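You operate a simulated robot arm through the tools that you are given. There is no shell and no other tool.

The job below is to be done with a simulated robot arm. You get a single attempt, and the scene is never put back.

JOB
Put things in order on the top of the check bench. At the end: the white cartridge (marked "BOND") from the top of the check bench stands where the silver dust cap of the far cab stood; the silver dust cap of the far cab stands on top of the blue small pane one (marked "1"); the blue relay (marked "R3") from the top of the check bench is on the brown tool carton; the black block from the top of the check bench stands on top of the air filter; whatever was shut is shut again. Leave all else as you found it, and nothing knocked over.
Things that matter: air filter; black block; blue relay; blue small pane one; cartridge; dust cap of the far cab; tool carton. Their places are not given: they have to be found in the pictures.

The check looks at the end state, three seconds after you hand in, the way a careful person would. Anything else that was tipped, shoved, dropped, spilled or broken makes it a failure. Lids that push on must go on centred and level and be pressed home; caps that screw on are set level and turned clockwise until they are tight.

ROBOT AND FRAMES
A 7-joint arm with a two-finger parallel gripper, fixed in place. Base frame: the origin is at the foot of the arm, x ahead of it, y to its left, z up; the work surface is at about z = 0. Lengths are in mm, angles in rad, forces in N, time in s.
With the tool pointing down near the work surface it reaches from about 240 to 620 mm from the base axis. Its first joint turns from -1.152 to 1.152 rad. Payload 2.6 kg.
The tool frame sits at the grasp point between the pads (the TCP): z along the fingers, y along the line on which they close. The tips reach 30 mm beyond it. Largest opening 94 mm; finger width 28, thickness 10; the body of the gripper, 50 by 96 mm, starts 55 mm behind the TCP.
Orientation is told as [roll, pitch, yaw] about the base's x, y, z axes, in that order, counted from this pose: with the fingers straight down and closing along the base's y, the tool's x points along the base's -x, its y along +y and its z along -z.

CONTROLS
- The arm moves only by the tool nudge_tool. Its argument "commands" is a list of rows, each an object of numbers (a shift or turn left out is 0, a gripper value left out holds the last): "dx", "dy", "dz": the shift along the base's x, y, z in mm; "ax", "ay", "az": the turn, a rotation vector about the base's x, y, z in rad; "jaw": the opening in per cent of the stroke, from 0 (shut) to 100 (fully open). In form: [{"dx": .., "dy": .., "dz": .., "ax": .., "ay": .., "az": .., "jaw": ..}, ...]. A call has 1 to 20 rows; each row shifts and turns the commanded pose from where the row before left it. Rows are played at 5 a second. More than 50 mm and 0.15 rad between two rows, or a gripper value outside its range, and nothing of the call is played. Where a pose cannot be reached the arm comes as near as it can. A force on the tool above 40 N (or 10 N above the force at the start of the call, whichever is more), or a blocked arm, ends the call early, and 0.2 s more pass. The fingers move at their own pace (about 72 mm/s each) and stop on an object; they squeeze with about 27 N. The grip force told is the motor's: it shows also when the fingers shut on nothing. Time passes only in rows, and 0.2 s behind the last, so rows that do not move let the fingers close. The reply holds the time, the measured pose of the TCP, the force on the tool along the base axes, the opening and the grip force, in the units named above and with some noise, with the torque about the TCP (base axes, N m) and any sound that the robot's microphone picked up.
- Cameras (640 x 400 px; columns grow to the right, rows downward): "scene" is fixed at [40.6, 445.6, 546.8]; the picture's right is [-0.68, -0.73, 0.00], its down [-0.51, 0.47, -0.71] and it looks along [0.53, -0.48, -0.70] (base axes); focal length 271 px, centre (320, 200). "wrist" rides on the gripper at [76, 14, -102] in the tool frame; the picture's right is [-0.18, 0.98, 0.00], its down [-0.75, -0.14, -0.64] and it looks along [-0.63, -0.12, 0.77] (tool axes); focal length 243 px, centre (320, 200).
- capture(camera): a new picture of that camera. It takes no simulated time.
- pixel_to_xyz(camera, pixels): for up to 12 pixels [column, row] of the newest picture of that camera ("zoom" is the newest enlarged one), the place [x, y, z] in the base frame of the surface seen there, good to about 2 mm. It takes no simulated time.
- close_up(camera, box): a new picture of the part [left, top, right, bottom] of that camera's present view, enlarged. It takes no simulated time.
- hand_in(): hands the job in; it is judged then, once.

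Open the gripper and draw the arm clear of the work before you hand the job in, unless the task says otherwise.

The tools are called after "Request:" as a command line: name --argument value ..., lists and objects as JSON in quotes. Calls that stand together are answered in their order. nudge_tool: Moves the arm, as the interface text tells. Its arguments: {"type":"object","properties":{"commands":{"type":"array"}},"required":["commands"]} The other tools are called the same way: capture (camera) takes a picture; pixel_to_xyz (camera, pixels) gives the place of the surface under pixels of a picture; close_up (camera, box) takes an enlarged picture of a part of a camera's view; hand_in () hands the job in.

At the start:

```text
clock: 0.0
eef_pos: [418.7, 126.6, 292.6]
orientation: [0.0, 0.001, 0.0]
ft_force: [0.0, 0.0, 0.5]
torque: [0.02, -0.02, -0.02]
grip_width: 93.4
grasp_force: 0.1
```

scene: 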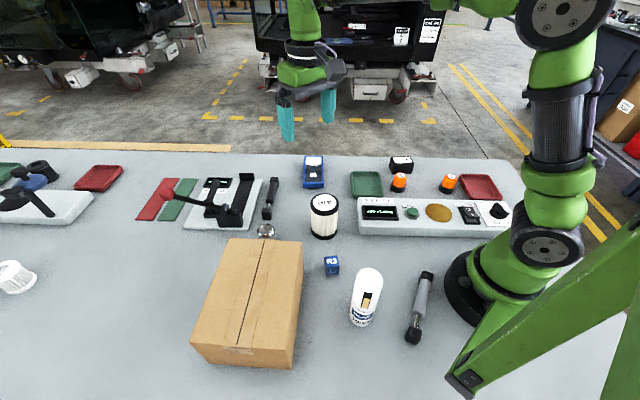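
wrist: 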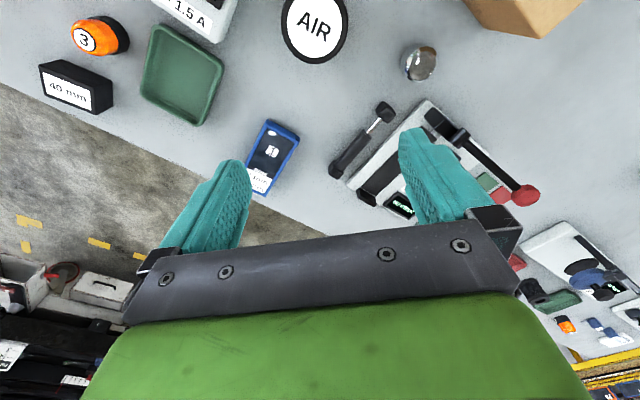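

The scene shows the carton near (250,300), the air filter at (324,215), the blue relay at (332,265), a white cartridge at (366,297), a silver ball-like cap at (266,230) and a black block at (400,164). I'll zoom in on each of these for detail.

Request:
close_up --camera "scene" --box '[230, 140, 390, 240]'

Request:
close_up --camera "scene" --box '[300, 230, 460, 350]'

Request:
close_up --camera "scene" --box '[340, 140, 520, 250]'

Request:
close_up --camera "scene" --box '[130, 140, 300, 250]'

Request:
close_up --camera "scene" --box '[0, 140, 160, 300]'

Request:
capture --camera "scene"

```text
4.00 times, centred on (310, 190) of scene
```

zoom: 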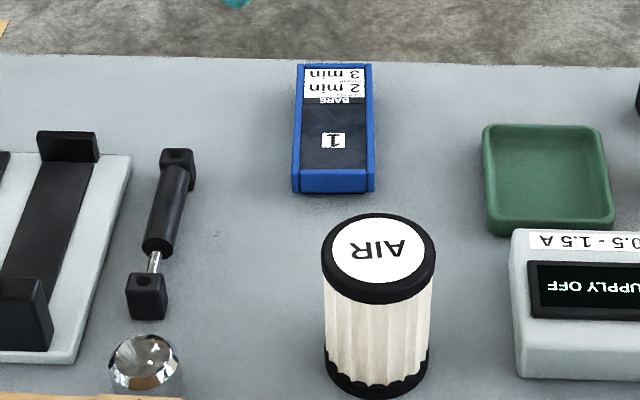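

```text
3.33 times, centred on (380, 290) of scene
```

zoom: 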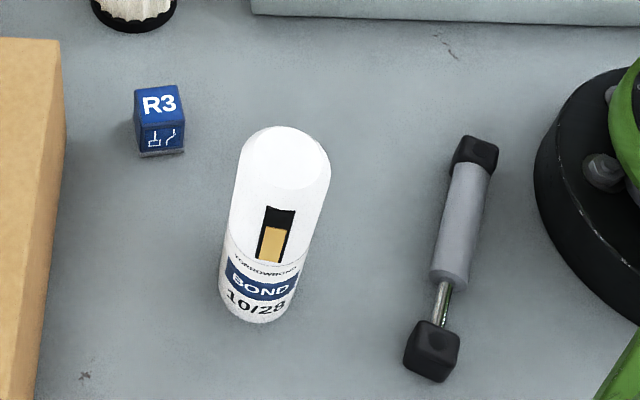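

```text
3.56 times, centred on (430, 195) of scene
```

zoom: 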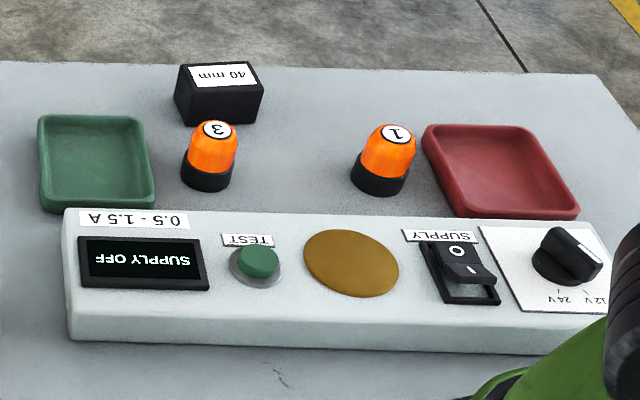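

```text
3.64 times, centred on (215, 195) of scene
```

zoom: 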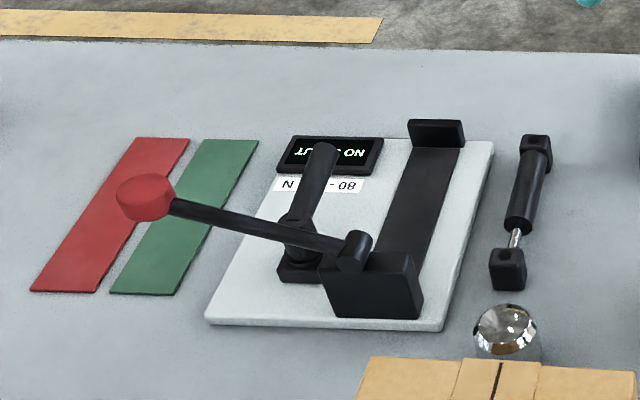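

```text
2.50 times, centred on (80, 220) of scene
```

zoom: 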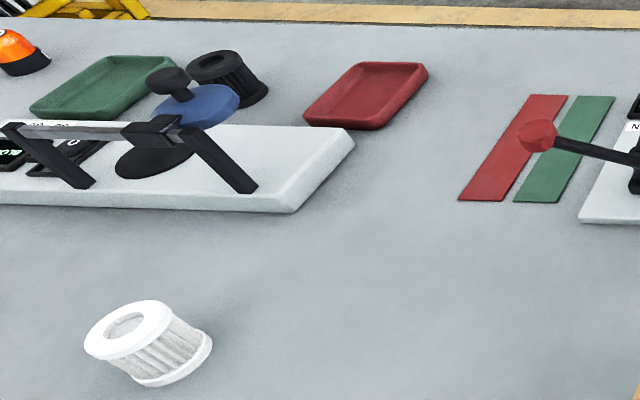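

```text
taken
```

scene: 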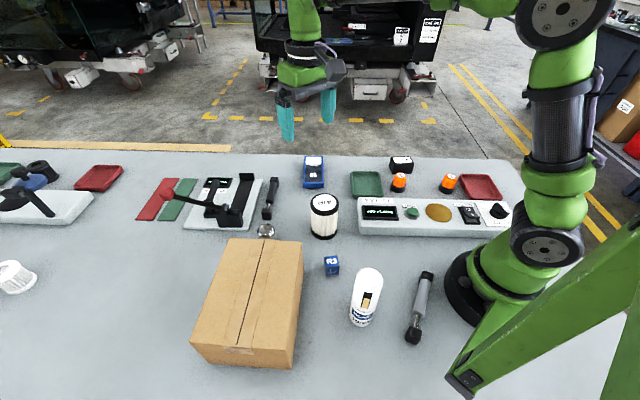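

The silver dome sits at (266,230), the blue "1" pane at (314,172), and the black "40 mm" block at (400,164). I'll measure these places from the fresh scene picture.

Request:
pixel_to_xyz --camera "scene" --pixels '[[266, 229], [266, 237], [314, 160], [314, 175], [325, 200], [324, 236], [332, 261], [332, 270], [368, 275], [360, 322], [400, 159], [400, 169]]'

Request:
pixel_to_xyz --camera "scene" --pixels '[[230, 241], [302, 243], [292, 350], [196, 343], [250, 290], [290, 368], [398, 175], [447, 177], [365, 183], [269, 180], [269, 215], [241, 178]]'

Request:
close_up --camera "wrist" --box '[220, 0, 540, 200]'

Request:
close_up --camera "wrist" --box '[20, 0, 340, 200]'

```text
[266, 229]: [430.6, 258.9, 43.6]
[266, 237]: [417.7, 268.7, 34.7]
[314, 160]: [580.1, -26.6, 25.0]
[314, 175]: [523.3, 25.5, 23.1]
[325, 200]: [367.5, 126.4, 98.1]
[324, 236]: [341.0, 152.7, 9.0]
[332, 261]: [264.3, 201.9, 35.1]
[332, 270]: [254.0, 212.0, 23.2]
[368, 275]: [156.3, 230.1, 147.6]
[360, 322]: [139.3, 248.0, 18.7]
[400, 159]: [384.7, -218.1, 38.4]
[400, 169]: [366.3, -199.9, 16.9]
```

```text
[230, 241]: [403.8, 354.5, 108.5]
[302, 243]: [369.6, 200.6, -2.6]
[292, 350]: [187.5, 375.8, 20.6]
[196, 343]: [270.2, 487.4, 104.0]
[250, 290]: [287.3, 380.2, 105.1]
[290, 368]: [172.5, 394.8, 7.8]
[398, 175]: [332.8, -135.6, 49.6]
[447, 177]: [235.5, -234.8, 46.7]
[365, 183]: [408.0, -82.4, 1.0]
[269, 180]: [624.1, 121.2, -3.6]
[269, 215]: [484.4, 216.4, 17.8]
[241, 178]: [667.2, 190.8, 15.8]
```

```text
2.00 times, centred on (380, 100) of wrist
```

zoom: 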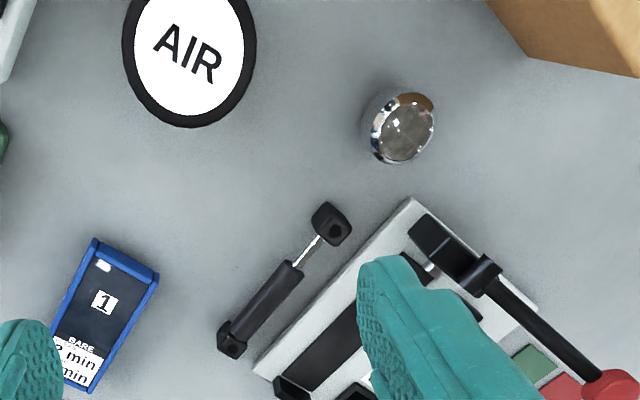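

```text
2.00 times, centred on (180, 100) of wrist
```

zoom: 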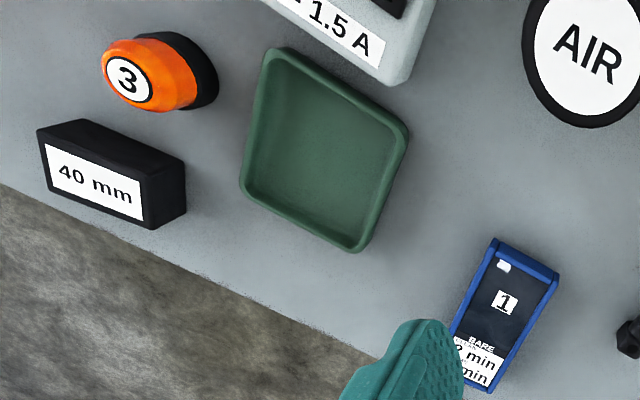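

The wrist view shows the dome near (420,63), well clear of the other things. I'll move the gripper closer in y and lower it a little to inspect the cap and the carton.

Request:
nudge_tool --commands '[{"dx": -40, "dy": 30}, {"dx": -40, "dy": 30}, {"dx": -40, "dy": 30}, {"dx": 0, "dy": 30}, {"dz": -10}, {}]'

Request:
capture --camera "wrist"

Request:
capture --camera "scene"

```text
clock: 1.4
eef_pos: [302.1, 248.6, 281.1]
orientation: [0.0, -0.001, -0.001]
ft_force: [0.0, -0.1, -0.3]
torque: [0.02, 0.01, 0.0]
grip_width: 93.9
grasp_force: 0.0
```

```text
taken
```

wrist: 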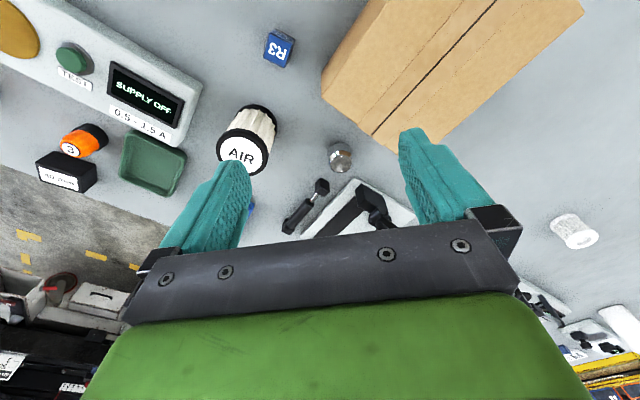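

```text
taken
```

scene: 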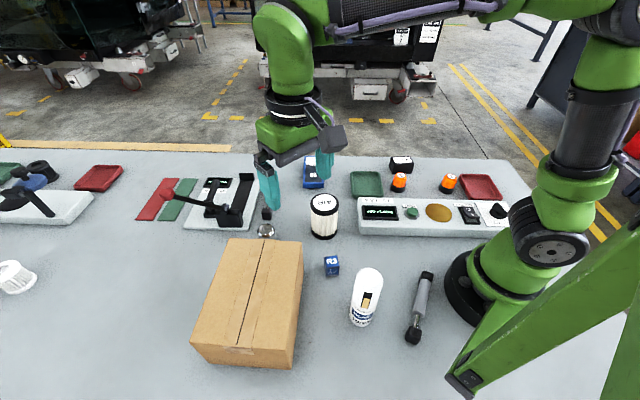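

The cap is at (340,157) in the wrist view, between the filter and the carton corner. I'll zoom on it and measure.

Request:
close_up --camera "wrist" --box '[300, 125, 380, 175]'

Request:
pixel_to_xyz --camera "wrist" --pixels '[[342, 162], [340, 150], [335, 146], [331, 155], [350, 158], [345, 171], [390, 145], [324, 95], [352, 155], [333, 166]]'

Request:
pixel_to_xyz --camera "zoom" --pixels '[[320, 200], [320, 240], [320, 280], [320, 320], [280, 200], [360, 250], [300, 160], [400, 260], [350, 370], [240, 260]]'

```text
8.00 times, centred on (340, 150) of wrist
```

zoom: 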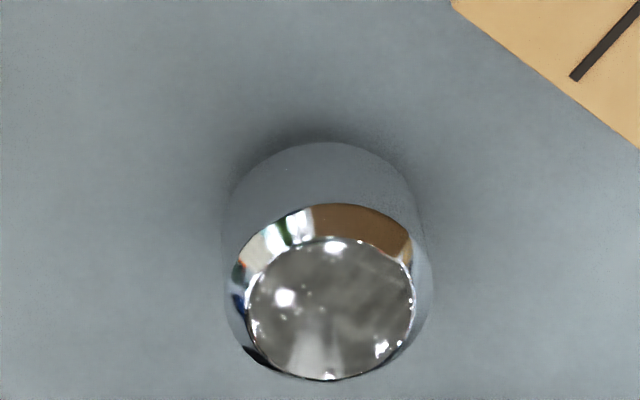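

```text
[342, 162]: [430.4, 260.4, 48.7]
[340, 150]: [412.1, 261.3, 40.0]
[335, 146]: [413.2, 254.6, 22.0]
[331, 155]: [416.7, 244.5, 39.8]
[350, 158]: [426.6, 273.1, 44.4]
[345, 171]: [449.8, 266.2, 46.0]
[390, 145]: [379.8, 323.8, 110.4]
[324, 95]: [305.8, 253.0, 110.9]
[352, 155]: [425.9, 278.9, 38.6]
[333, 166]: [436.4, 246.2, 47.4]
```

```text
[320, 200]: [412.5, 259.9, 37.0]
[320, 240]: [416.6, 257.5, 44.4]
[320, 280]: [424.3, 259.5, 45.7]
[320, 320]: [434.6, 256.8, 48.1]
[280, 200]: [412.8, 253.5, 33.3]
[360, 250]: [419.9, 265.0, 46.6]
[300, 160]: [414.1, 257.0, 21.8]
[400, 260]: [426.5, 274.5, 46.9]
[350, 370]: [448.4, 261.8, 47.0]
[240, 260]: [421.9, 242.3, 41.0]
```

The cap is a cylinder with centre about (430,261), radius about 19 and its top at z of about 47. I'll move above it and come partway down, then check.

Request:
nudge_tool --commands '[{"dx": 43, "dy": 4}, {"dx": 43, "dy": 4}, {"dx": 42.4, "dy": 4.4}, {"dz": -45, "jaw": 75}, {"dz": -45}, {"dz": -40}, {}, {}]'

Request:
capture --camera "wrist"

Request:
close_up --camera "scene" --box '[200, 130, 360, 250]'

```text
clock: 3.2
eef_pos: [426.0, 260.5, 150.4]
orientation: [0.0, 0.0, 0.001]
ft_force: [0.1, -0.2, 0.9]
torque: [-0.03, 0.02, 0.0]
grip_width: 70.5
grasp_force: 0.0
```

```text
taken
```

wrist: 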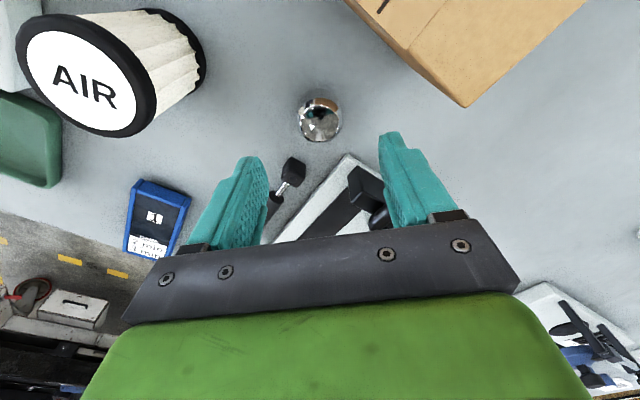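

```text
3.33 times, centred on (280, 190) of scene
```

zoom: 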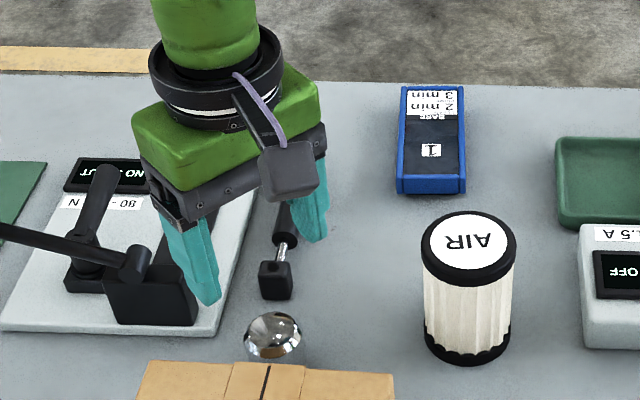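

The cap is now at (320,120) in the wrist view and the pane at (155,220). I'll measure both again from here.

Request:
pixel_to_xyz --camera "wrist" --pixels '[[320, 98], [320, 125], [302, 120], [339, 120], [320, 140], [140, 180], [190, 197], [125, 253], [170, 258], [155, 218], [306, 135], [334, 135]]'

Request:
close_up --camera "wrist" --box '[280, 80, 360, 150]'

Request:
pixel_to_xyz --camera "zoom" --pixels '[[320, 160], [320, 250], [320, 300], [320, 420], [200, 300], [440, 300], [320, 450], [170, 330], [480, 330]]'

```text
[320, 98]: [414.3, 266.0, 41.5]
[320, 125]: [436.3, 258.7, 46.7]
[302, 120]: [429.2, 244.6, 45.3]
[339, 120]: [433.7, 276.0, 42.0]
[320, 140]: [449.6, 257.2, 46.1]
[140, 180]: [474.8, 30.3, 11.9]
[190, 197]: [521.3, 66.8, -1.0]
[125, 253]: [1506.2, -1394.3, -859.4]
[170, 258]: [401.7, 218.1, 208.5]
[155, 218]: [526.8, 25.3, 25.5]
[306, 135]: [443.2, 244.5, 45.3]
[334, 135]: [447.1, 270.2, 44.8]
```

```text
5.71 times, centred on (320, 115) of wrist
```

zoom: 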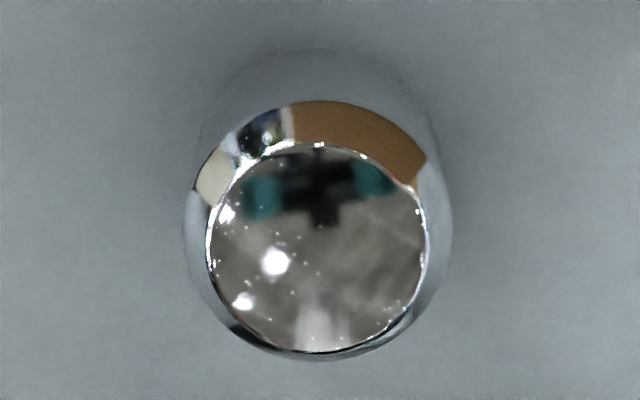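

```text
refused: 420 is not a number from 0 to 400
```

In the zoom, the cap's top circle spans about columns 208–428 and its outer wall about 182–450. I'll measure those edges.

Request:
pixel_to_xyz --camera "zoom" --pixels '[[318, 150], [318, 340], [215, 250], [420, 250], [318, 250], [318, 60], [318, 352], [190, 220], [445, 225], [318, 105]]'

```text
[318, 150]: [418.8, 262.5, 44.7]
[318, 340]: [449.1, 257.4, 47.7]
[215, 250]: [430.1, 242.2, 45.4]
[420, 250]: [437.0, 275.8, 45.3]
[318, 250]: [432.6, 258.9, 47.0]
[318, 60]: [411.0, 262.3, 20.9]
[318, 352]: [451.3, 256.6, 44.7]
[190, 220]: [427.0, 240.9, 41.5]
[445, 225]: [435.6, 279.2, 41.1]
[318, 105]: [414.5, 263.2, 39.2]
```

The cap's centre comes out at about (431,260). I'll shift 4.5 mm in x, descend to TCP z of about 34, and close on it.

Request:
nudge_tool --commands '[{"dx": 4.5, "dz": -30}, {"dz": -40}, {"dz": -30}, {"dz": -16}, {}, {}]'

Request:
capture --camera "wrist"

Request:
close_up --camera "scene" --box '[200, 150, 360, 250]'

```text
clock: 4.6
eef_pos: [430.6, 259.6, 36.7]
orientation: [0.0, 0.0, -0.001]
ft_force: [0.4, 1.0, -0.4]
torque: [0.05, 0.01, -0.02]
grip_width: 70.7
grasp_force: 0.1
```

```text
taken
```

wrist: 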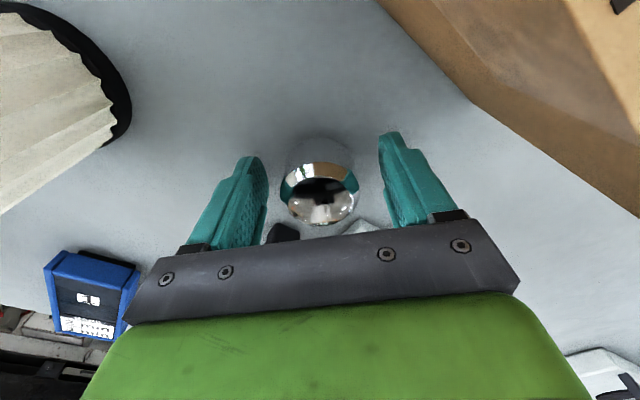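

```text
4.00 times, centred on (280, 200) of scene
```

zoom: 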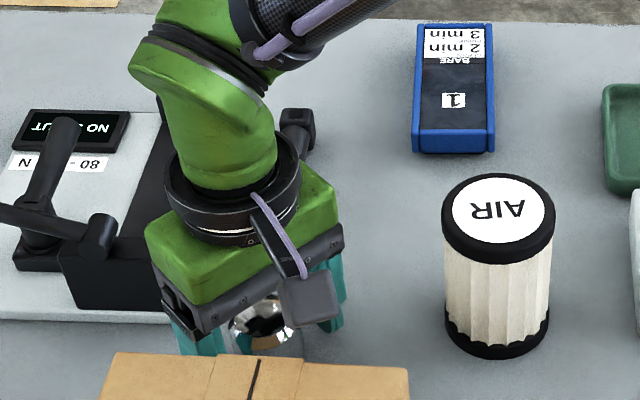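

The cap sits between the fingers. I'll close on it with still rows, then lift a little.

Request:
nudge_tool --commands '[{"jaw": 0}, {}, {}, {}, {}]'

```text
clock: 5.8
eef_pos: [431.6, 258.7, 37.4]
orientation: [0.0, 0.0, -0.001]
ft_force: [0.0, 1.7, -0.4]
torque: [-0.06, -0.02, -0.01]
grip_width: 42.5
grasp_force: 26.9
```

The fingers stopped at 42.5 mm with 27 N, so the cap is held. I'll lift it slowly.

Request:
nudge_tool --commands '[{"dz": 10}, {"dz": 20}, {"dz": 40}, {"dz": 40}, {}]'

Request:
capture --camera "wrist"

Request:
close_up --camera "scene" --box '[200, 130, 360, 250]'

```text
clock: 7.0
eef_pos: [433.5, 256.5, 146.9]
orientation: [0.0, -0.001, 0.001]
ft_force: [0.6, 0.0, -0.7]
torque: [-0.01, -0.01, 0.02]
grip_width: 42.2
grasp_force: 26.9
```

```text
taken
```

wrist: 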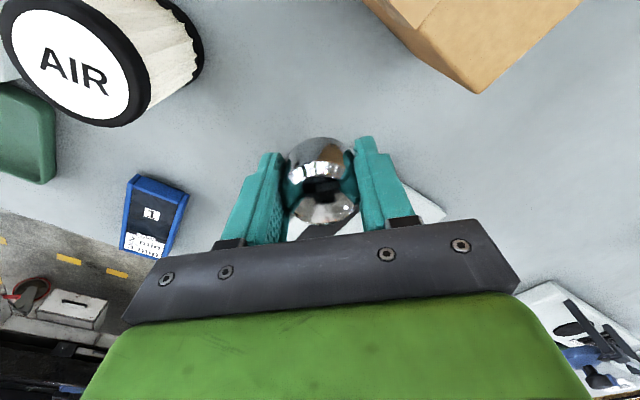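

```text
3.33 times, centred on (280, 190) of scene
```

zoom: 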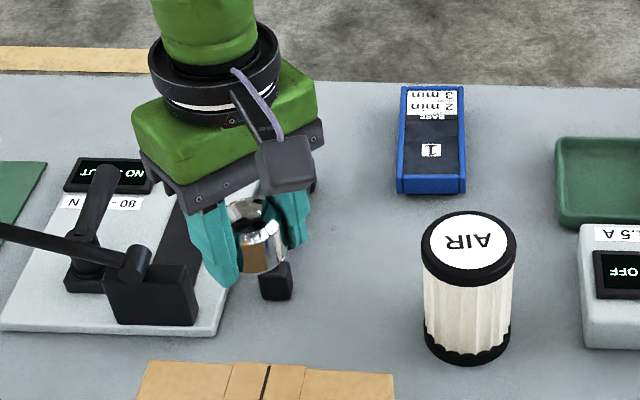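

The cap is held upright in the fingers. Now I'll measure the pane's top corners in this zoom: far corners (406,92) and (461,92), near corners (402,178) and (462,178).

Request:
pixel_to_xyz --camera "zoom" --pixels '[[405, 91], [460, 91], [402, 176], [462, 176], [432, 150], [432, 120], [432, 100], [432, 185], [300, 300], [270, 330]]'

Request:
close_up --camera "wrist" --box '[100, 160, 220, 280]'

Request:
pixel_to_xyz --camera "zoom" --pixels '[[320, 200]]'

```text
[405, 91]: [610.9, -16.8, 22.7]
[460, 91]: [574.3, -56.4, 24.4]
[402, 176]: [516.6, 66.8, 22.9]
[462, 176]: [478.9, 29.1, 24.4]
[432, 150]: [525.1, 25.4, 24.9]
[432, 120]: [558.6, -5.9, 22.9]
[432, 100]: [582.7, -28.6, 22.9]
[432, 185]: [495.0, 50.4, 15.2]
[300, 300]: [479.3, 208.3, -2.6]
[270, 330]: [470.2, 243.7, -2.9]
```

```text
3.33 times, centred on (160, 220) of wrist
```

zoom: 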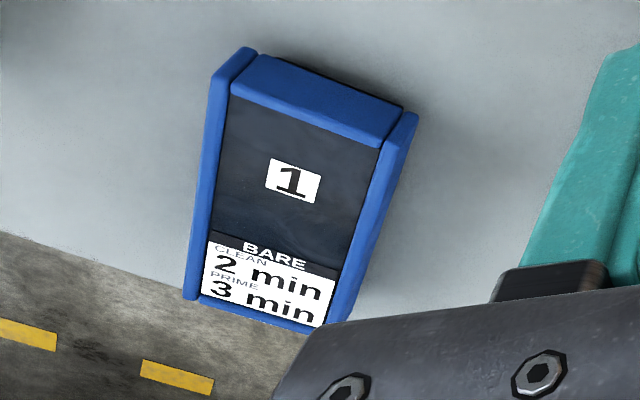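

```text
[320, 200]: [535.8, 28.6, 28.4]
```

The pane's top centre is about (545,6) at z of about 24. I'll carry the cap there at height and check before lowering.

Request:
nudge_tool --commands '[{"dx": 19, "dy": -42}, {"dx": 19, "dy": -42}, {"dx": 19, "dy": -42}, {"dx": 19, "dy": -42}, {"dx": 19, "dy": -42}, {"dx": 18.4, "dy": -43}, {}, {"dz": -40}, {"dz": -25}, {}, {}]'

Request:
capture --camera "wrist"

Request:
close_up --camera "scene" --box '[230, 110, 390, 230]'

```text
clock: 9.4
eef_pos: [550.0, 6.6, 80.7]
orientation: [0.0, 0.0, -0.003]
ft_force: [0.3, 0.0, 0.2]
torque: [0.01, 0.01, 0.0]
grip_width: 42.5
grasp_force: 27.5
```

```text
taken
```

wrist: 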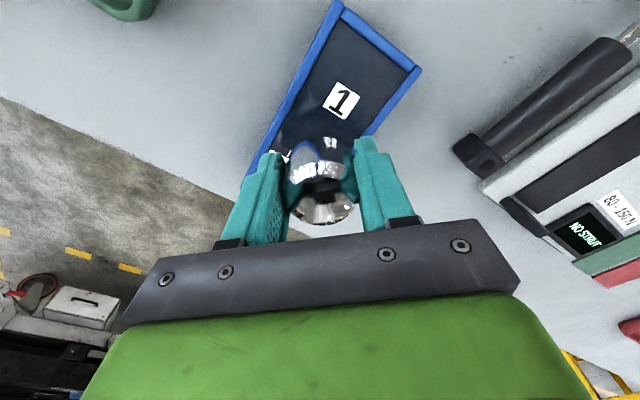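

```text
3.33 times, centred on (310, 170) of scene
```

zoom: 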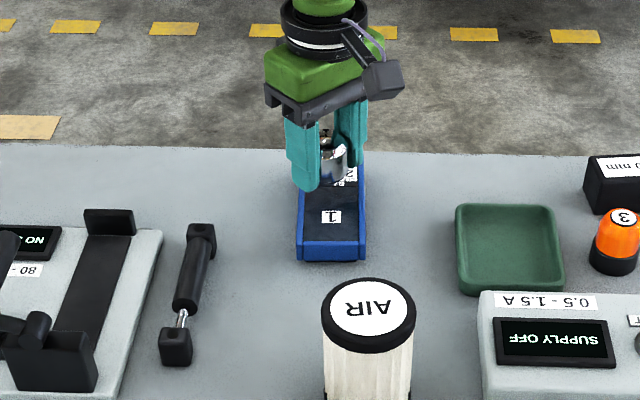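

The cap hangs over the pane, with the near part of the pane and the "1" still visible at (340,100). I'll measure the pane and the cap top again from both views.

Request:
pixel_to_xyz --camera "wrist" --pixels '[[334, 8], [415, 69], [342, 100], [320, 172], [320, 145], [320, 210], [252, 165], [370, 130]]'

Request:
pixel_to_xyz --camera "zoom" --pixels '[[302, 243], [363, 243], [332, 216], [341, 165], [332, 240], [325, 136]]'

```text
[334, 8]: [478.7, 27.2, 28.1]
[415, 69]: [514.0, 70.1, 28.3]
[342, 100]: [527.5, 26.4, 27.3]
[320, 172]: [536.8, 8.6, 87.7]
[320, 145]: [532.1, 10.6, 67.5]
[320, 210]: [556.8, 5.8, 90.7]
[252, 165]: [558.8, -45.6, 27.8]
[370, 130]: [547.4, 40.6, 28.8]
```

```text
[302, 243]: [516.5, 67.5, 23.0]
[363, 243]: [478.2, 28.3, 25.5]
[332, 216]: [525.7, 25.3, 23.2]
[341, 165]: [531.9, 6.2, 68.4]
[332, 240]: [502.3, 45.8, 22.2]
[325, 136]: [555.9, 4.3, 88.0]
```

The cap's true centre is about (550,6), some 5 mm off the pane's centre line. I'll shift (-3.5,-3) and lower it slowly towards the top.

Request:
nudge_tool --commands '[{"dx": -3.5, "dy": -3}, {}, {"dz": -10}, {"dz": -4}, {"dz": -2}, {}, {}]'

Request:
close_up --camera "scene" --box '[280, 130, 360, 190]'

Request:
capture --camera "wrist"

```text
clock: 11.0
eef_pos: [544.1, 1.8, 66.0]
orientation: [0.001, 0.001, -0.001]
ft_force: [0.4, -0.1, -1.0]
torque: [0.03, 0.01, 0.01]
grip_width: 41.9
grasp_force: 26.7
```

```text
6.67 times, centred on (320, 160) of scene
```

zoom: 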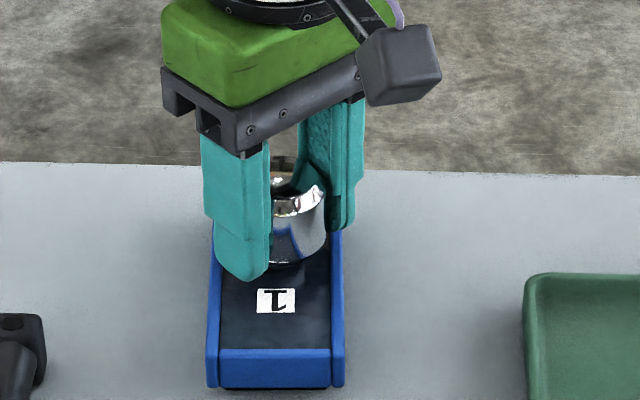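

```text
taken
```

wrist: 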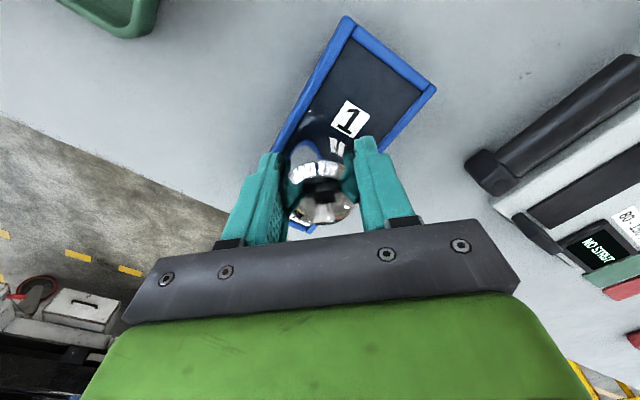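

The cap spans about columns 234–326 in the zoom against pane edges 213–343, so it is centred and just above the top. I'll lower in 1 mm steps and watch the force.

Request:
nudge_tool --commands '[{"dz": -1}, {"dz": -1}, {"dz": -1}, {}]'

```text
clock: 12.0
eef_pos: [542.6, 1.6, 64.3]
orientation: [0.0, -0.001, 0.0]
ft_force: [-0.5, -1.1, 10.1]
torque: [-0.02, 0.01, 0.0]
grip_width: 42.0
grasp_force: 26.8
```

A contact force of 10 N shows the cap is resting on the pane. I'll ease up 0.5 mm, open the fingers and look.

Request:
nudge_tool --commands '[{"dz": 0.4}, {"jaw": 48}, {"jaw": 52}, {"jaw": 60}, {"jaw": 70}, {}]'

Request:
close_up --camera "scene" --box '[280, 130, 360, 190]'

```text
clock: 13.4
eef_pos: [542.2, 3.1, 63.9]
orientation: [0.0, -0.001, 0.0]
ft_force: [0.0, 0.2, 0.2]
torque: [0.0, 0.03, -0.03]
grip_width: 65.9
grasp_force: 0.0
```

```text
6.67 times, centred on (320, 160) of scene
```

zoom: 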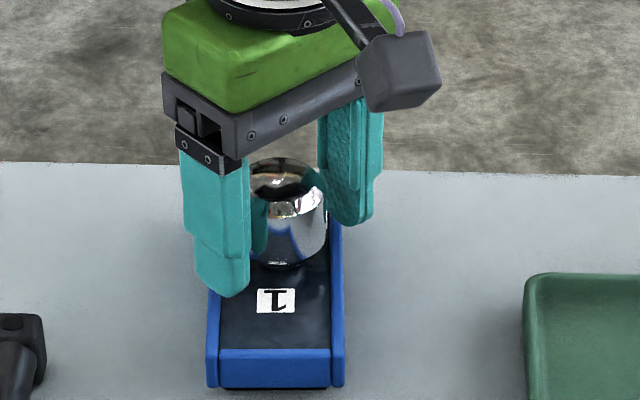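

The cap stands upright on the pane between the open fingers. I'll rise straight up and then view it.

Request:
nudge_tool --commands '[{"dz": 15}, {"dz": 30}, {"dz": 45}, {"dz": 45}, {}]'

Request:
close_up --camera "scene" --box '[280, 130, 360, 190]'

Request:
capture --camera "wrist"

Request:
pixel_to_xyz --camera "zoom" --pixels '[[287, 180], [248, 210], [328, 210], [287, 262], [219, 250], [338, 250], [219, 210], [336, 210]]'

```text
clock: 14.6
eef_pos: [542.7, 4.0, 199.6]
orientation: [0.001, -0.001, -0.002]
ft_force: [0.0, -0.3, 0.5]
torque: [-0.01, 0.0, -0.01]
grip_width: 65.6
grasp_force: 0.1
```

```text
6.67 times, centred on (320, 160) of scene
```

zoom: 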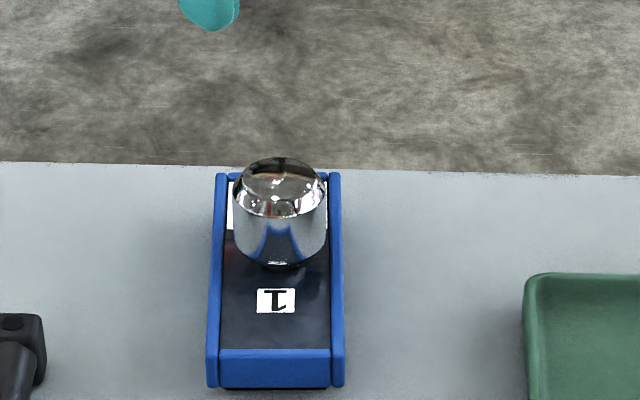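

```text
taken
```

wrist: 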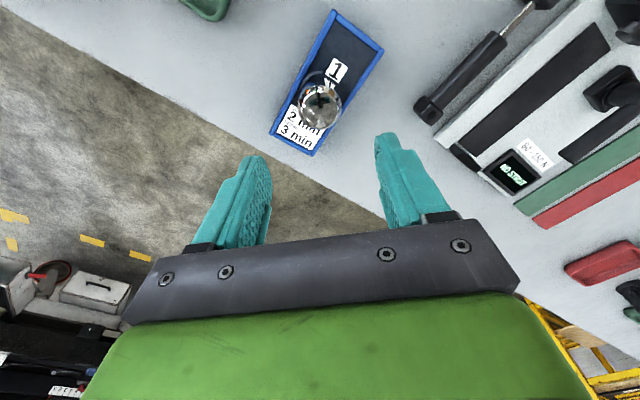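

```text
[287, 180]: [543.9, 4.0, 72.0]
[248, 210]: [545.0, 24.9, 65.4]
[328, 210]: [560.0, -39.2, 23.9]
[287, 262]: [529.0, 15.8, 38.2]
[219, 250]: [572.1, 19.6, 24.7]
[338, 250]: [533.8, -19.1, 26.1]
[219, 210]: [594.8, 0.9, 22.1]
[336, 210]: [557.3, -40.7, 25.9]
```

The cap stands centred between the pane's rims. Next is the cartridge, so I'll measure it closely in the scene view, along with the strut and relay beside it.

Request:
close_up --camera "scene" --box '[320, 255, 440, 345]'

Request:
pixel_to_xyz --camera "zoom" --pixels '[[255, 60], [255, 100], [255, 140], [190, 150], [310, 150], [180, 220], [285, 220], [165, 300], [265, 300], [160, 350], [210, 380], [250, 350]]'

```text
4.44 times, centred on (380, 300) of scene
```

zoom: 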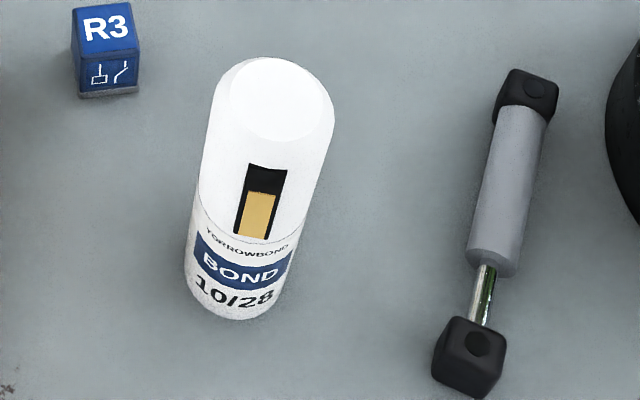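

```text
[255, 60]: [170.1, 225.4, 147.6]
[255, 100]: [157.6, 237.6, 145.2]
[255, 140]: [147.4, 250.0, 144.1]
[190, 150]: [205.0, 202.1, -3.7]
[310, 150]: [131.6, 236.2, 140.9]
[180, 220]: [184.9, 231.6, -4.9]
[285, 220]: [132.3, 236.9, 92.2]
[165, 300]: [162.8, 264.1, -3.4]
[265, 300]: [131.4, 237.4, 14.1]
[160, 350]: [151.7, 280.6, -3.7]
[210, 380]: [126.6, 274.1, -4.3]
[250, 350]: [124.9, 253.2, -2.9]
```

The cartridge top runs from zoom rows 58 to about 145 and the body edges at row 200 are near columns 200 and 312. I'll measure more surface points to fix its axis.

Request:
pixel_to_xyz --camera "zoom" --pixels '[[212, 170], [255, 160], [318, 165], [205, 200], [245, 245], [300, 205], [195, 270], [235, 290], [280, 275], [230, 312], [235, 100], [320, 110]]'

Request:
pixel_to_xyz --camera "zoom" --pixels '[[530, 75], [500, 260], [470, 340], [470, 390], [100, 15], [105, 45], [75, 90], [135, 90], [76, 10], [130, 8]]'

```text
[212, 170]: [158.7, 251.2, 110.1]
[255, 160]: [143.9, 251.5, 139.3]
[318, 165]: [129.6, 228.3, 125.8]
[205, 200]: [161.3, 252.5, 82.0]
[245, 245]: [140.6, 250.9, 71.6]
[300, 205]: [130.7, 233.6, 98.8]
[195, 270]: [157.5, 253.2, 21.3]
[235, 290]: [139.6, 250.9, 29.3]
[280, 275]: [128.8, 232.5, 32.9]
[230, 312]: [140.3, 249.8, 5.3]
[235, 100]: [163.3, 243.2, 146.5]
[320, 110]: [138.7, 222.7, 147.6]
```

```text
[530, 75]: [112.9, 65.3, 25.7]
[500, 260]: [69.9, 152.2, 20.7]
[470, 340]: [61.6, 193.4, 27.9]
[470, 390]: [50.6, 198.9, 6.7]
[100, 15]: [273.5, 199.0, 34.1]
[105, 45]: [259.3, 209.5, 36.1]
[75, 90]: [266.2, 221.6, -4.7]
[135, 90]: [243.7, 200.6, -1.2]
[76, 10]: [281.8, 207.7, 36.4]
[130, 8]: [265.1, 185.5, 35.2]
```

The fitted axis is about (151.5,232), with radius about 22 and the top at z of about 147. I'll travel at z of about 240 to a point above it with the jaws wide open.

Request:
nudge_tool --commands '[{"dz": 42, "jaw": 85}, {"dx": -39, "dy": 23}, {"dx": -39, "dy": 23}, {"dx": -39, "dy": 23}, {"dx": -39, "dy": 23}, {"dx": -39, "dy": 23}, {"dx": -39, "dy": 23}, {"dx": -39, "dy": 23}, {"dx": -39, "dy": 23}, {"dx": -39, "dy": 23}, {"dx": -39, "dy": 22}, {}, {}]'

Request:
capture --camera "scene"

Request:
capture --camera "wrist"

```text
clock: 17.4
eef_pos: [152.1, 229.2, 239.5]
orientation: [0.0, -0.001, 0.001]
ft_force: [-0.4, -0.9, 0.7]
torque: [-0.01, 0.03, -0.03]
grip_width: 80.1
grasp_force: 0.0
```

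```text
taken
```

scene: 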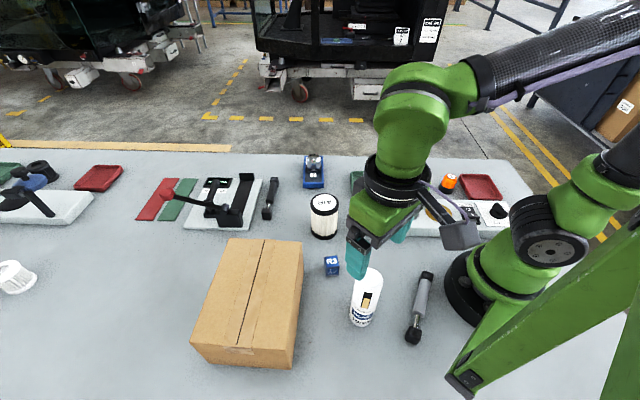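

```text
taken
```

wrist: 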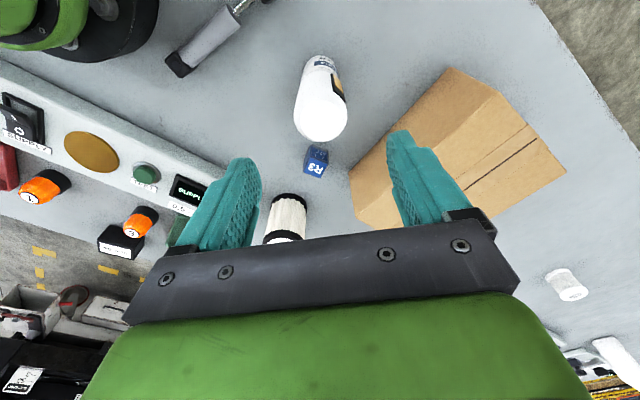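

The arm reached the spot above the cartridge, whose top shows at (322,122) in the wrist view. I'll check the top centre from here before descending.

Request:
pixel_to_xyz --camera "wrist" --pixels '[[322, 120], [298, 118], [346, 118], [322, 138], [322, 100], [305, 132], [340, 132]]'

Request:
close_up --camera "wrist" --box '[270, 40, 370, 150]'

```text
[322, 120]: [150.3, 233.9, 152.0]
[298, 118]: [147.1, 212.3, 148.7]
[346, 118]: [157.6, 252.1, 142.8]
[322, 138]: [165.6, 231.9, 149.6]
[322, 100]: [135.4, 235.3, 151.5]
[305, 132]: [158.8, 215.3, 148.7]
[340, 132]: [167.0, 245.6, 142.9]
```

```text
3.64 times, centred on (320, 95) of wrist
```

zoom: 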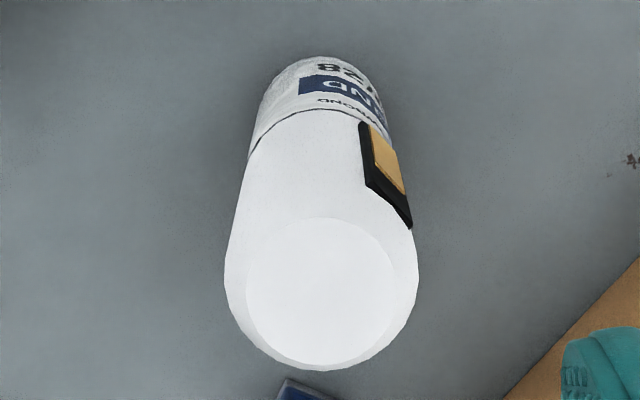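

The cartridge centre is confirmed at about (151,232.5). A dark window plate may stand out slightly on the +y side, so I'll measure its edges to choose the jaw direction.

Request:
pixel_to_xyz --camera "zoom" --pixels '[[362, 130], [362, 180], [405, 190], [411, 225], [366, 185], [385, 150], [350, 150], [400, 235]]'

Request:
close_up --camera "scene" --box '[335, 255, 395, 335]'

Request:
pixel_to_xyz --camera "zoom" --pixels '[[315, 170], [290, 250], [370, 180], [345, 260], [330, 210]]'

```text
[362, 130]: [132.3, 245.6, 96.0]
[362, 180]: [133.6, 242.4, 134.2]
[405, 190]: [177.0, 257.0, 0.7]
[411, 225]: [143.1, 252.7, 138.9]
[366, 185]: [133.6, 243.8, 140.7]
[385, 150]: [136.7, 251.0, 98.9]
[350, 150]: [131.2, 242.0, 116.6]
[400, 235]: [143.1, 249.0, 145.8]
```

```text
5.00 times, centred on (365, 295) of scene
```

zoom: 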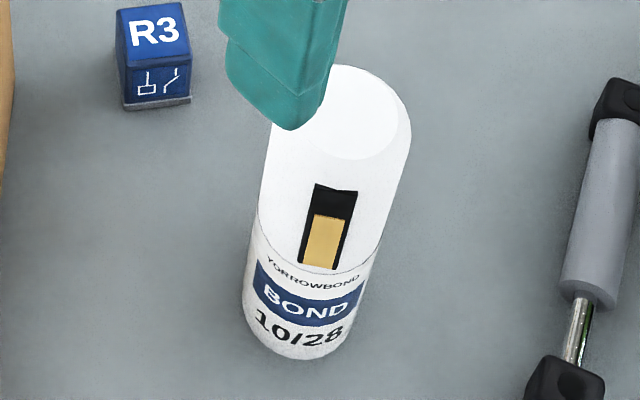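

```text
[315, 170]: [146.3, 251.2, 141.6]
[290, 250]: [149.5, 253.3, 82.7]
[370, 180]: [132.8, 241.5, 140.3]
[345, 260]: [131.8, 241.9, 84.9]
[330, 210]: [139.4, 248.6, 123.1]
```

The window plate covers angles of about 110° to 152° around the axis. I'll turn the jaws by -0.6 rad so they close on plain wall, and descend to TCP z of about 150 first.

Request:
nudge_tool --commands '[{"az": -0.14}, {"az": -0.14}, {"az": -0.14}, {"az": -0.14}, {"az": -0.04}, {}, {"dz": -35}, {}, {}]'

Request:
close_up --camera "scene" --box '[280, 200, 460, 340]'

Request:
capture --camera "wrist"

```text
clock: 19.4
eef_pos: [149.6, 229.8, 205.9]
orientation: [0.001, 0.0, -0.6]
ft_force: [0.5, 0.8, 0.1]
torque: [-0.03, 0.03, -0.01]
grip_width: 79.6
grasp_force: 0.1
```

```text
2.86 times, centred on (370, 270) of scene
```

zoom: 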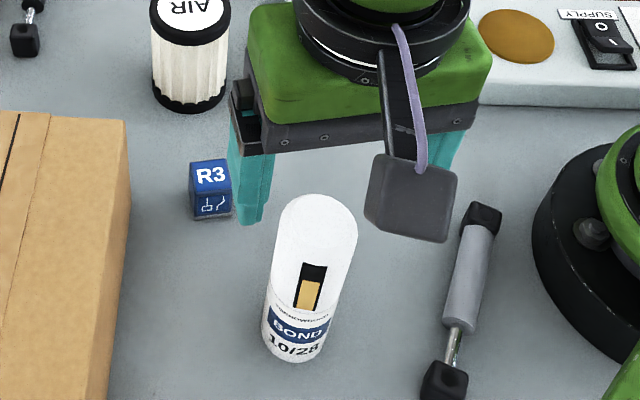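

```text
taken
```

wrist: 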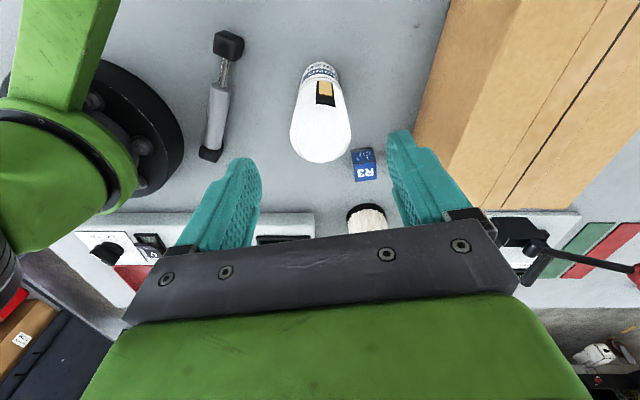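

The jaws straddle the cartridge evenly, with its top at column 321 between fingertips at about 255 and 388. I'll descend to TCP z of about 102.

Request:
nudge_tool --commands '[{"dz": -30}, {"dz": -30}, {"dz": -25}, {"dz": -18}, {}, {}]'

Request:
close_up --camera "scene" --box '[280, 200, 460, 340]'

Request:
capture --camera "wrist"

```text
clock: 20.8
eef_pos: [150.4, 231.8, 103.4]
orientation: [0.001, -0.001, -0.599]
ft_force: [0.5, 0.1, 0.2]
torque: [0.01, 0.03, -0.02]
grip_width: 80.0
grasp_force: 0.1
```

```text
2.86 times, centred on (370, 270) of scene
```

zoom: 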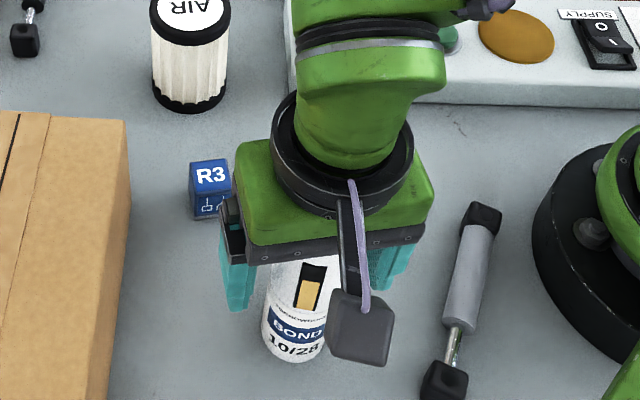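

```text
taken
```

wrist: 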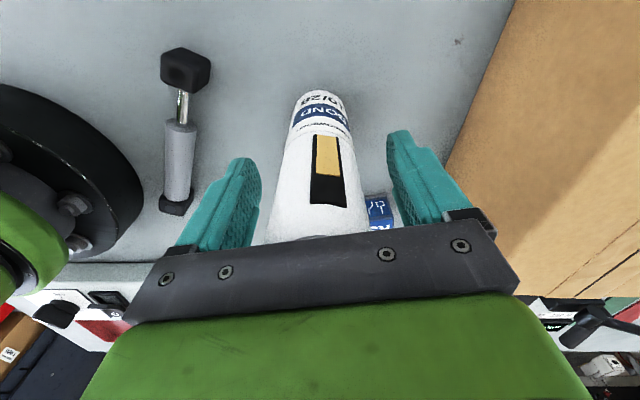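

The cartridge stands between the fingers, with the window facing the camera side and away from the pads. I'll close now.

Request:
nudge_tool --commands '[{"jaw": 0}, {}, {}, {}, {}]'

Request:
capture --camera "wrist"

```text
clock: 22.0
eef_pos: [151.6, 231.5, 102.9]
orientation: [-0.001, 0.0, -0.601]
ft_force: [1.0, -0.2, 1.6]
torque: [0.02, -0.05, -0.01]
grip_width: 43.8
grasp_force: 27.1
```

```text
taken
```

wrist: 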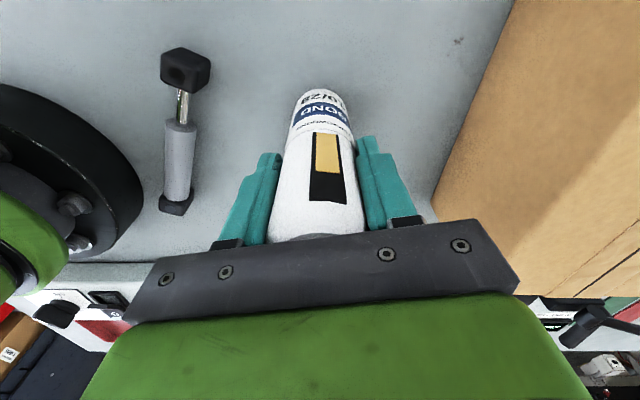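

The cartridge is gripped at 43.8 mm with 27 N. I'll lift 12 mm and check that the whole cartridge comes up.

Request:
nudge_tool --commands '[{"dz": 4}, {"dz": 8}, {}]'

Request:
close_up --camera "scene" --box '[280, 220, 460, 340]'

```text
clock: 22.8
eef_pos: [150.0, 231.2, 114.9]
orientation: [0.001, 0.0, -0.601]
ft_force: [0.0, 0.5, -3.1]
torque: [0.03, 0.03, 0.0]
grip_width: 43.7
grasp_force: 27.2
```

```text
3.33 times, centred on (370, 280) of scene
```

zoom: 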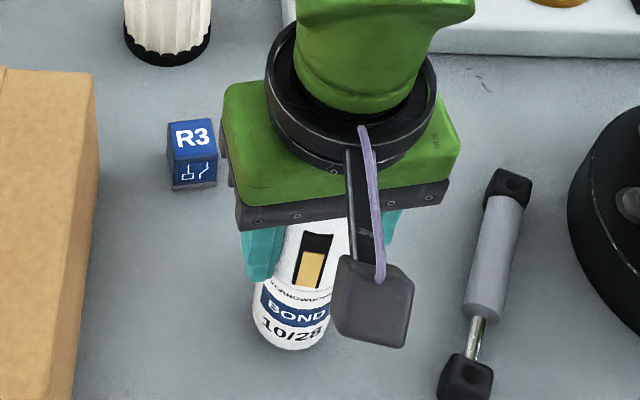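

The whole cartridge lifted cleanly at about 3 N. I'll raise it to TCP z of about 245, carry it above the old cap place (431,260), and look.

Request:
nudge_tool --commands '[{"dz": 45}, {"dz": 45}, {"dz": 41}, {"dx": 40, "dy": 4}, {"dx": 40, "dy": 4}, {"dx": 40, "dy": 4}, {"dx": 40, "dy": 4}, {"dx": 40, "dy": 4}, {"dx": 40, "dy": 4}, {"dx": 39.8, "dy": 3.5}, {}, {}]'

Request:
capture --camera "scene"

Request:
capture --camera "wrist"

```text
clock: 25.4
eef_pos: [430.2, 260.4, 244.5]
orientation: [0.001, 0.0, -0.6]
ft_force: [0.1, 0.1, -3.3]
torque: [0.04, -0.03, 0.01]
grip_width: 43.4
grasp_force: 27.1
```

```text
taken
```

scene: 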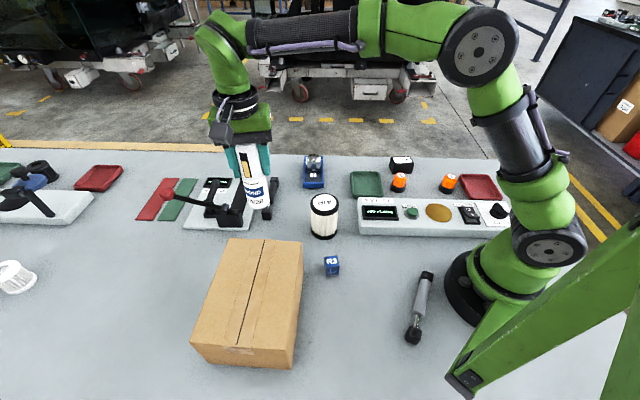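

```text
taken
```

wrist: 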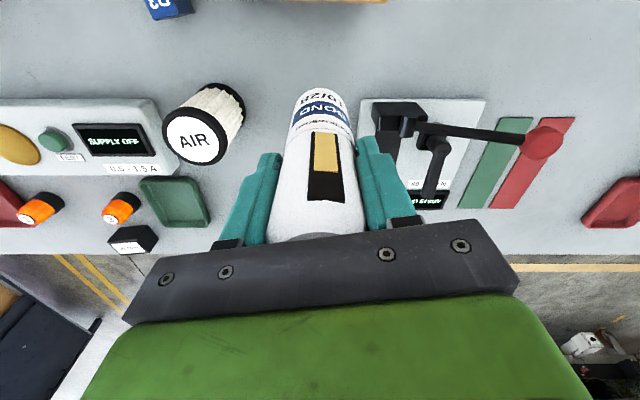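

The cartridge hangs over the bare spot, with nothing underneath it. I'll lower it to about 4 mm above the table.

Request:
nudge_tool --commands '[{"dz": -40}, {"dz": -40}, {"dz": -35}, {"dz": -15}, {"dz": -7}, {}, {}]'

Request:
close_up --camera "scene" --box '[200, 130, 360, 250]'

Request:
capture --camera "wrist"

```text
clock: 27.0
eef_pos: [430.2, 258.5, 109.4]
orientation: [-0.001, 0.002, -0.599]
ft_force: [0.8, 0.2, -2.7]
torque: [-0.01, 0.04, 0.04]
grip_width: 43.5
grasp_force: 27.4
```

```text
3.33 times, centred on (280, 190) of scene
```

zoom: 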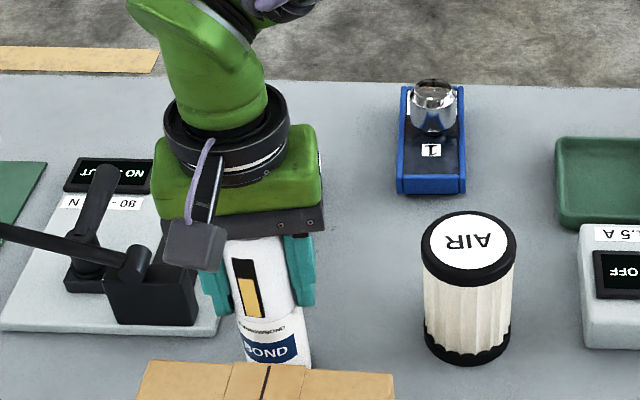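

```text
taken
```

wrist: 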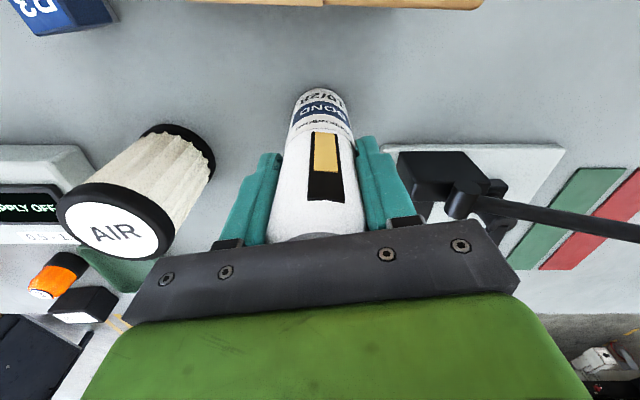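

The cartridge bottom is a few millimetres above the table. I'll check how near the test fixture is to the left finger before touching down and opening.

Request:
pixel_to_xyz --camera "zoom" --pixels '[[210, 332], [190, 315], [115, 320], [190, 240], [207, 300], [285, 345]]'

Request:
pixel_to_xyz --camera "wrist" --pixels '[[400, 175], [420, 150], [395, 147], [404, 200], [560, 150]]'

Request:
nudge_tool --commands '[{"dz": -3}, {"dz": -1}, {}]'

```text
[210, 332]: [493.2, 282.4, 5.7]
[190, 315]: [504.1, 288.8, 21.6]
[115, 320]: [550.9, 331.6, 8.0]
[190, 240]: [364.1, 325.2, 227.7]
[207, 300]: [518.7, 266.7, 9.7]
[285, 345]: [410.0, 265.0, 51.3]
```

```text
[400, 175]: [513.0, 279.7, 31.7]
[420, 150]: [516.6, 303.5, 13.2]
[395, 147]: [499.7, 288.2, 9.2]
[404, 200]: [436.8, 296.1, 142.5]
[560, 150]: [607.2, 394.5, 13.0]
```

```text
clock: 27.8
eef_pos: [431.5, 258.2, 103.0]
orientation: [0.001, 0.0, -0.602]
ft_force: [0.1, 1.0, -4.1]
torque: [-0.01, -0.01, -0.01]
grip_width: 43.6
grasp_force: 26.9
```

There is room to open, since the fixture starts near x=490. The cartridge isn't in contact yet, so I'll step down gently.

Request:
nudge_tool --commands '[{"dz": -1}, {"dz": -1}, {}]'

```text
clock: 28.6
eef_pos: [431.7, 259.6, 103.0]
orientation: [0.002, 0.0, -0.6]
ft_force: [-4.9, -1.4, 13.2]
torque: [-0.21, 0.78, -0.06]
grip_width: 43.4
grasp_force: 26.6
```

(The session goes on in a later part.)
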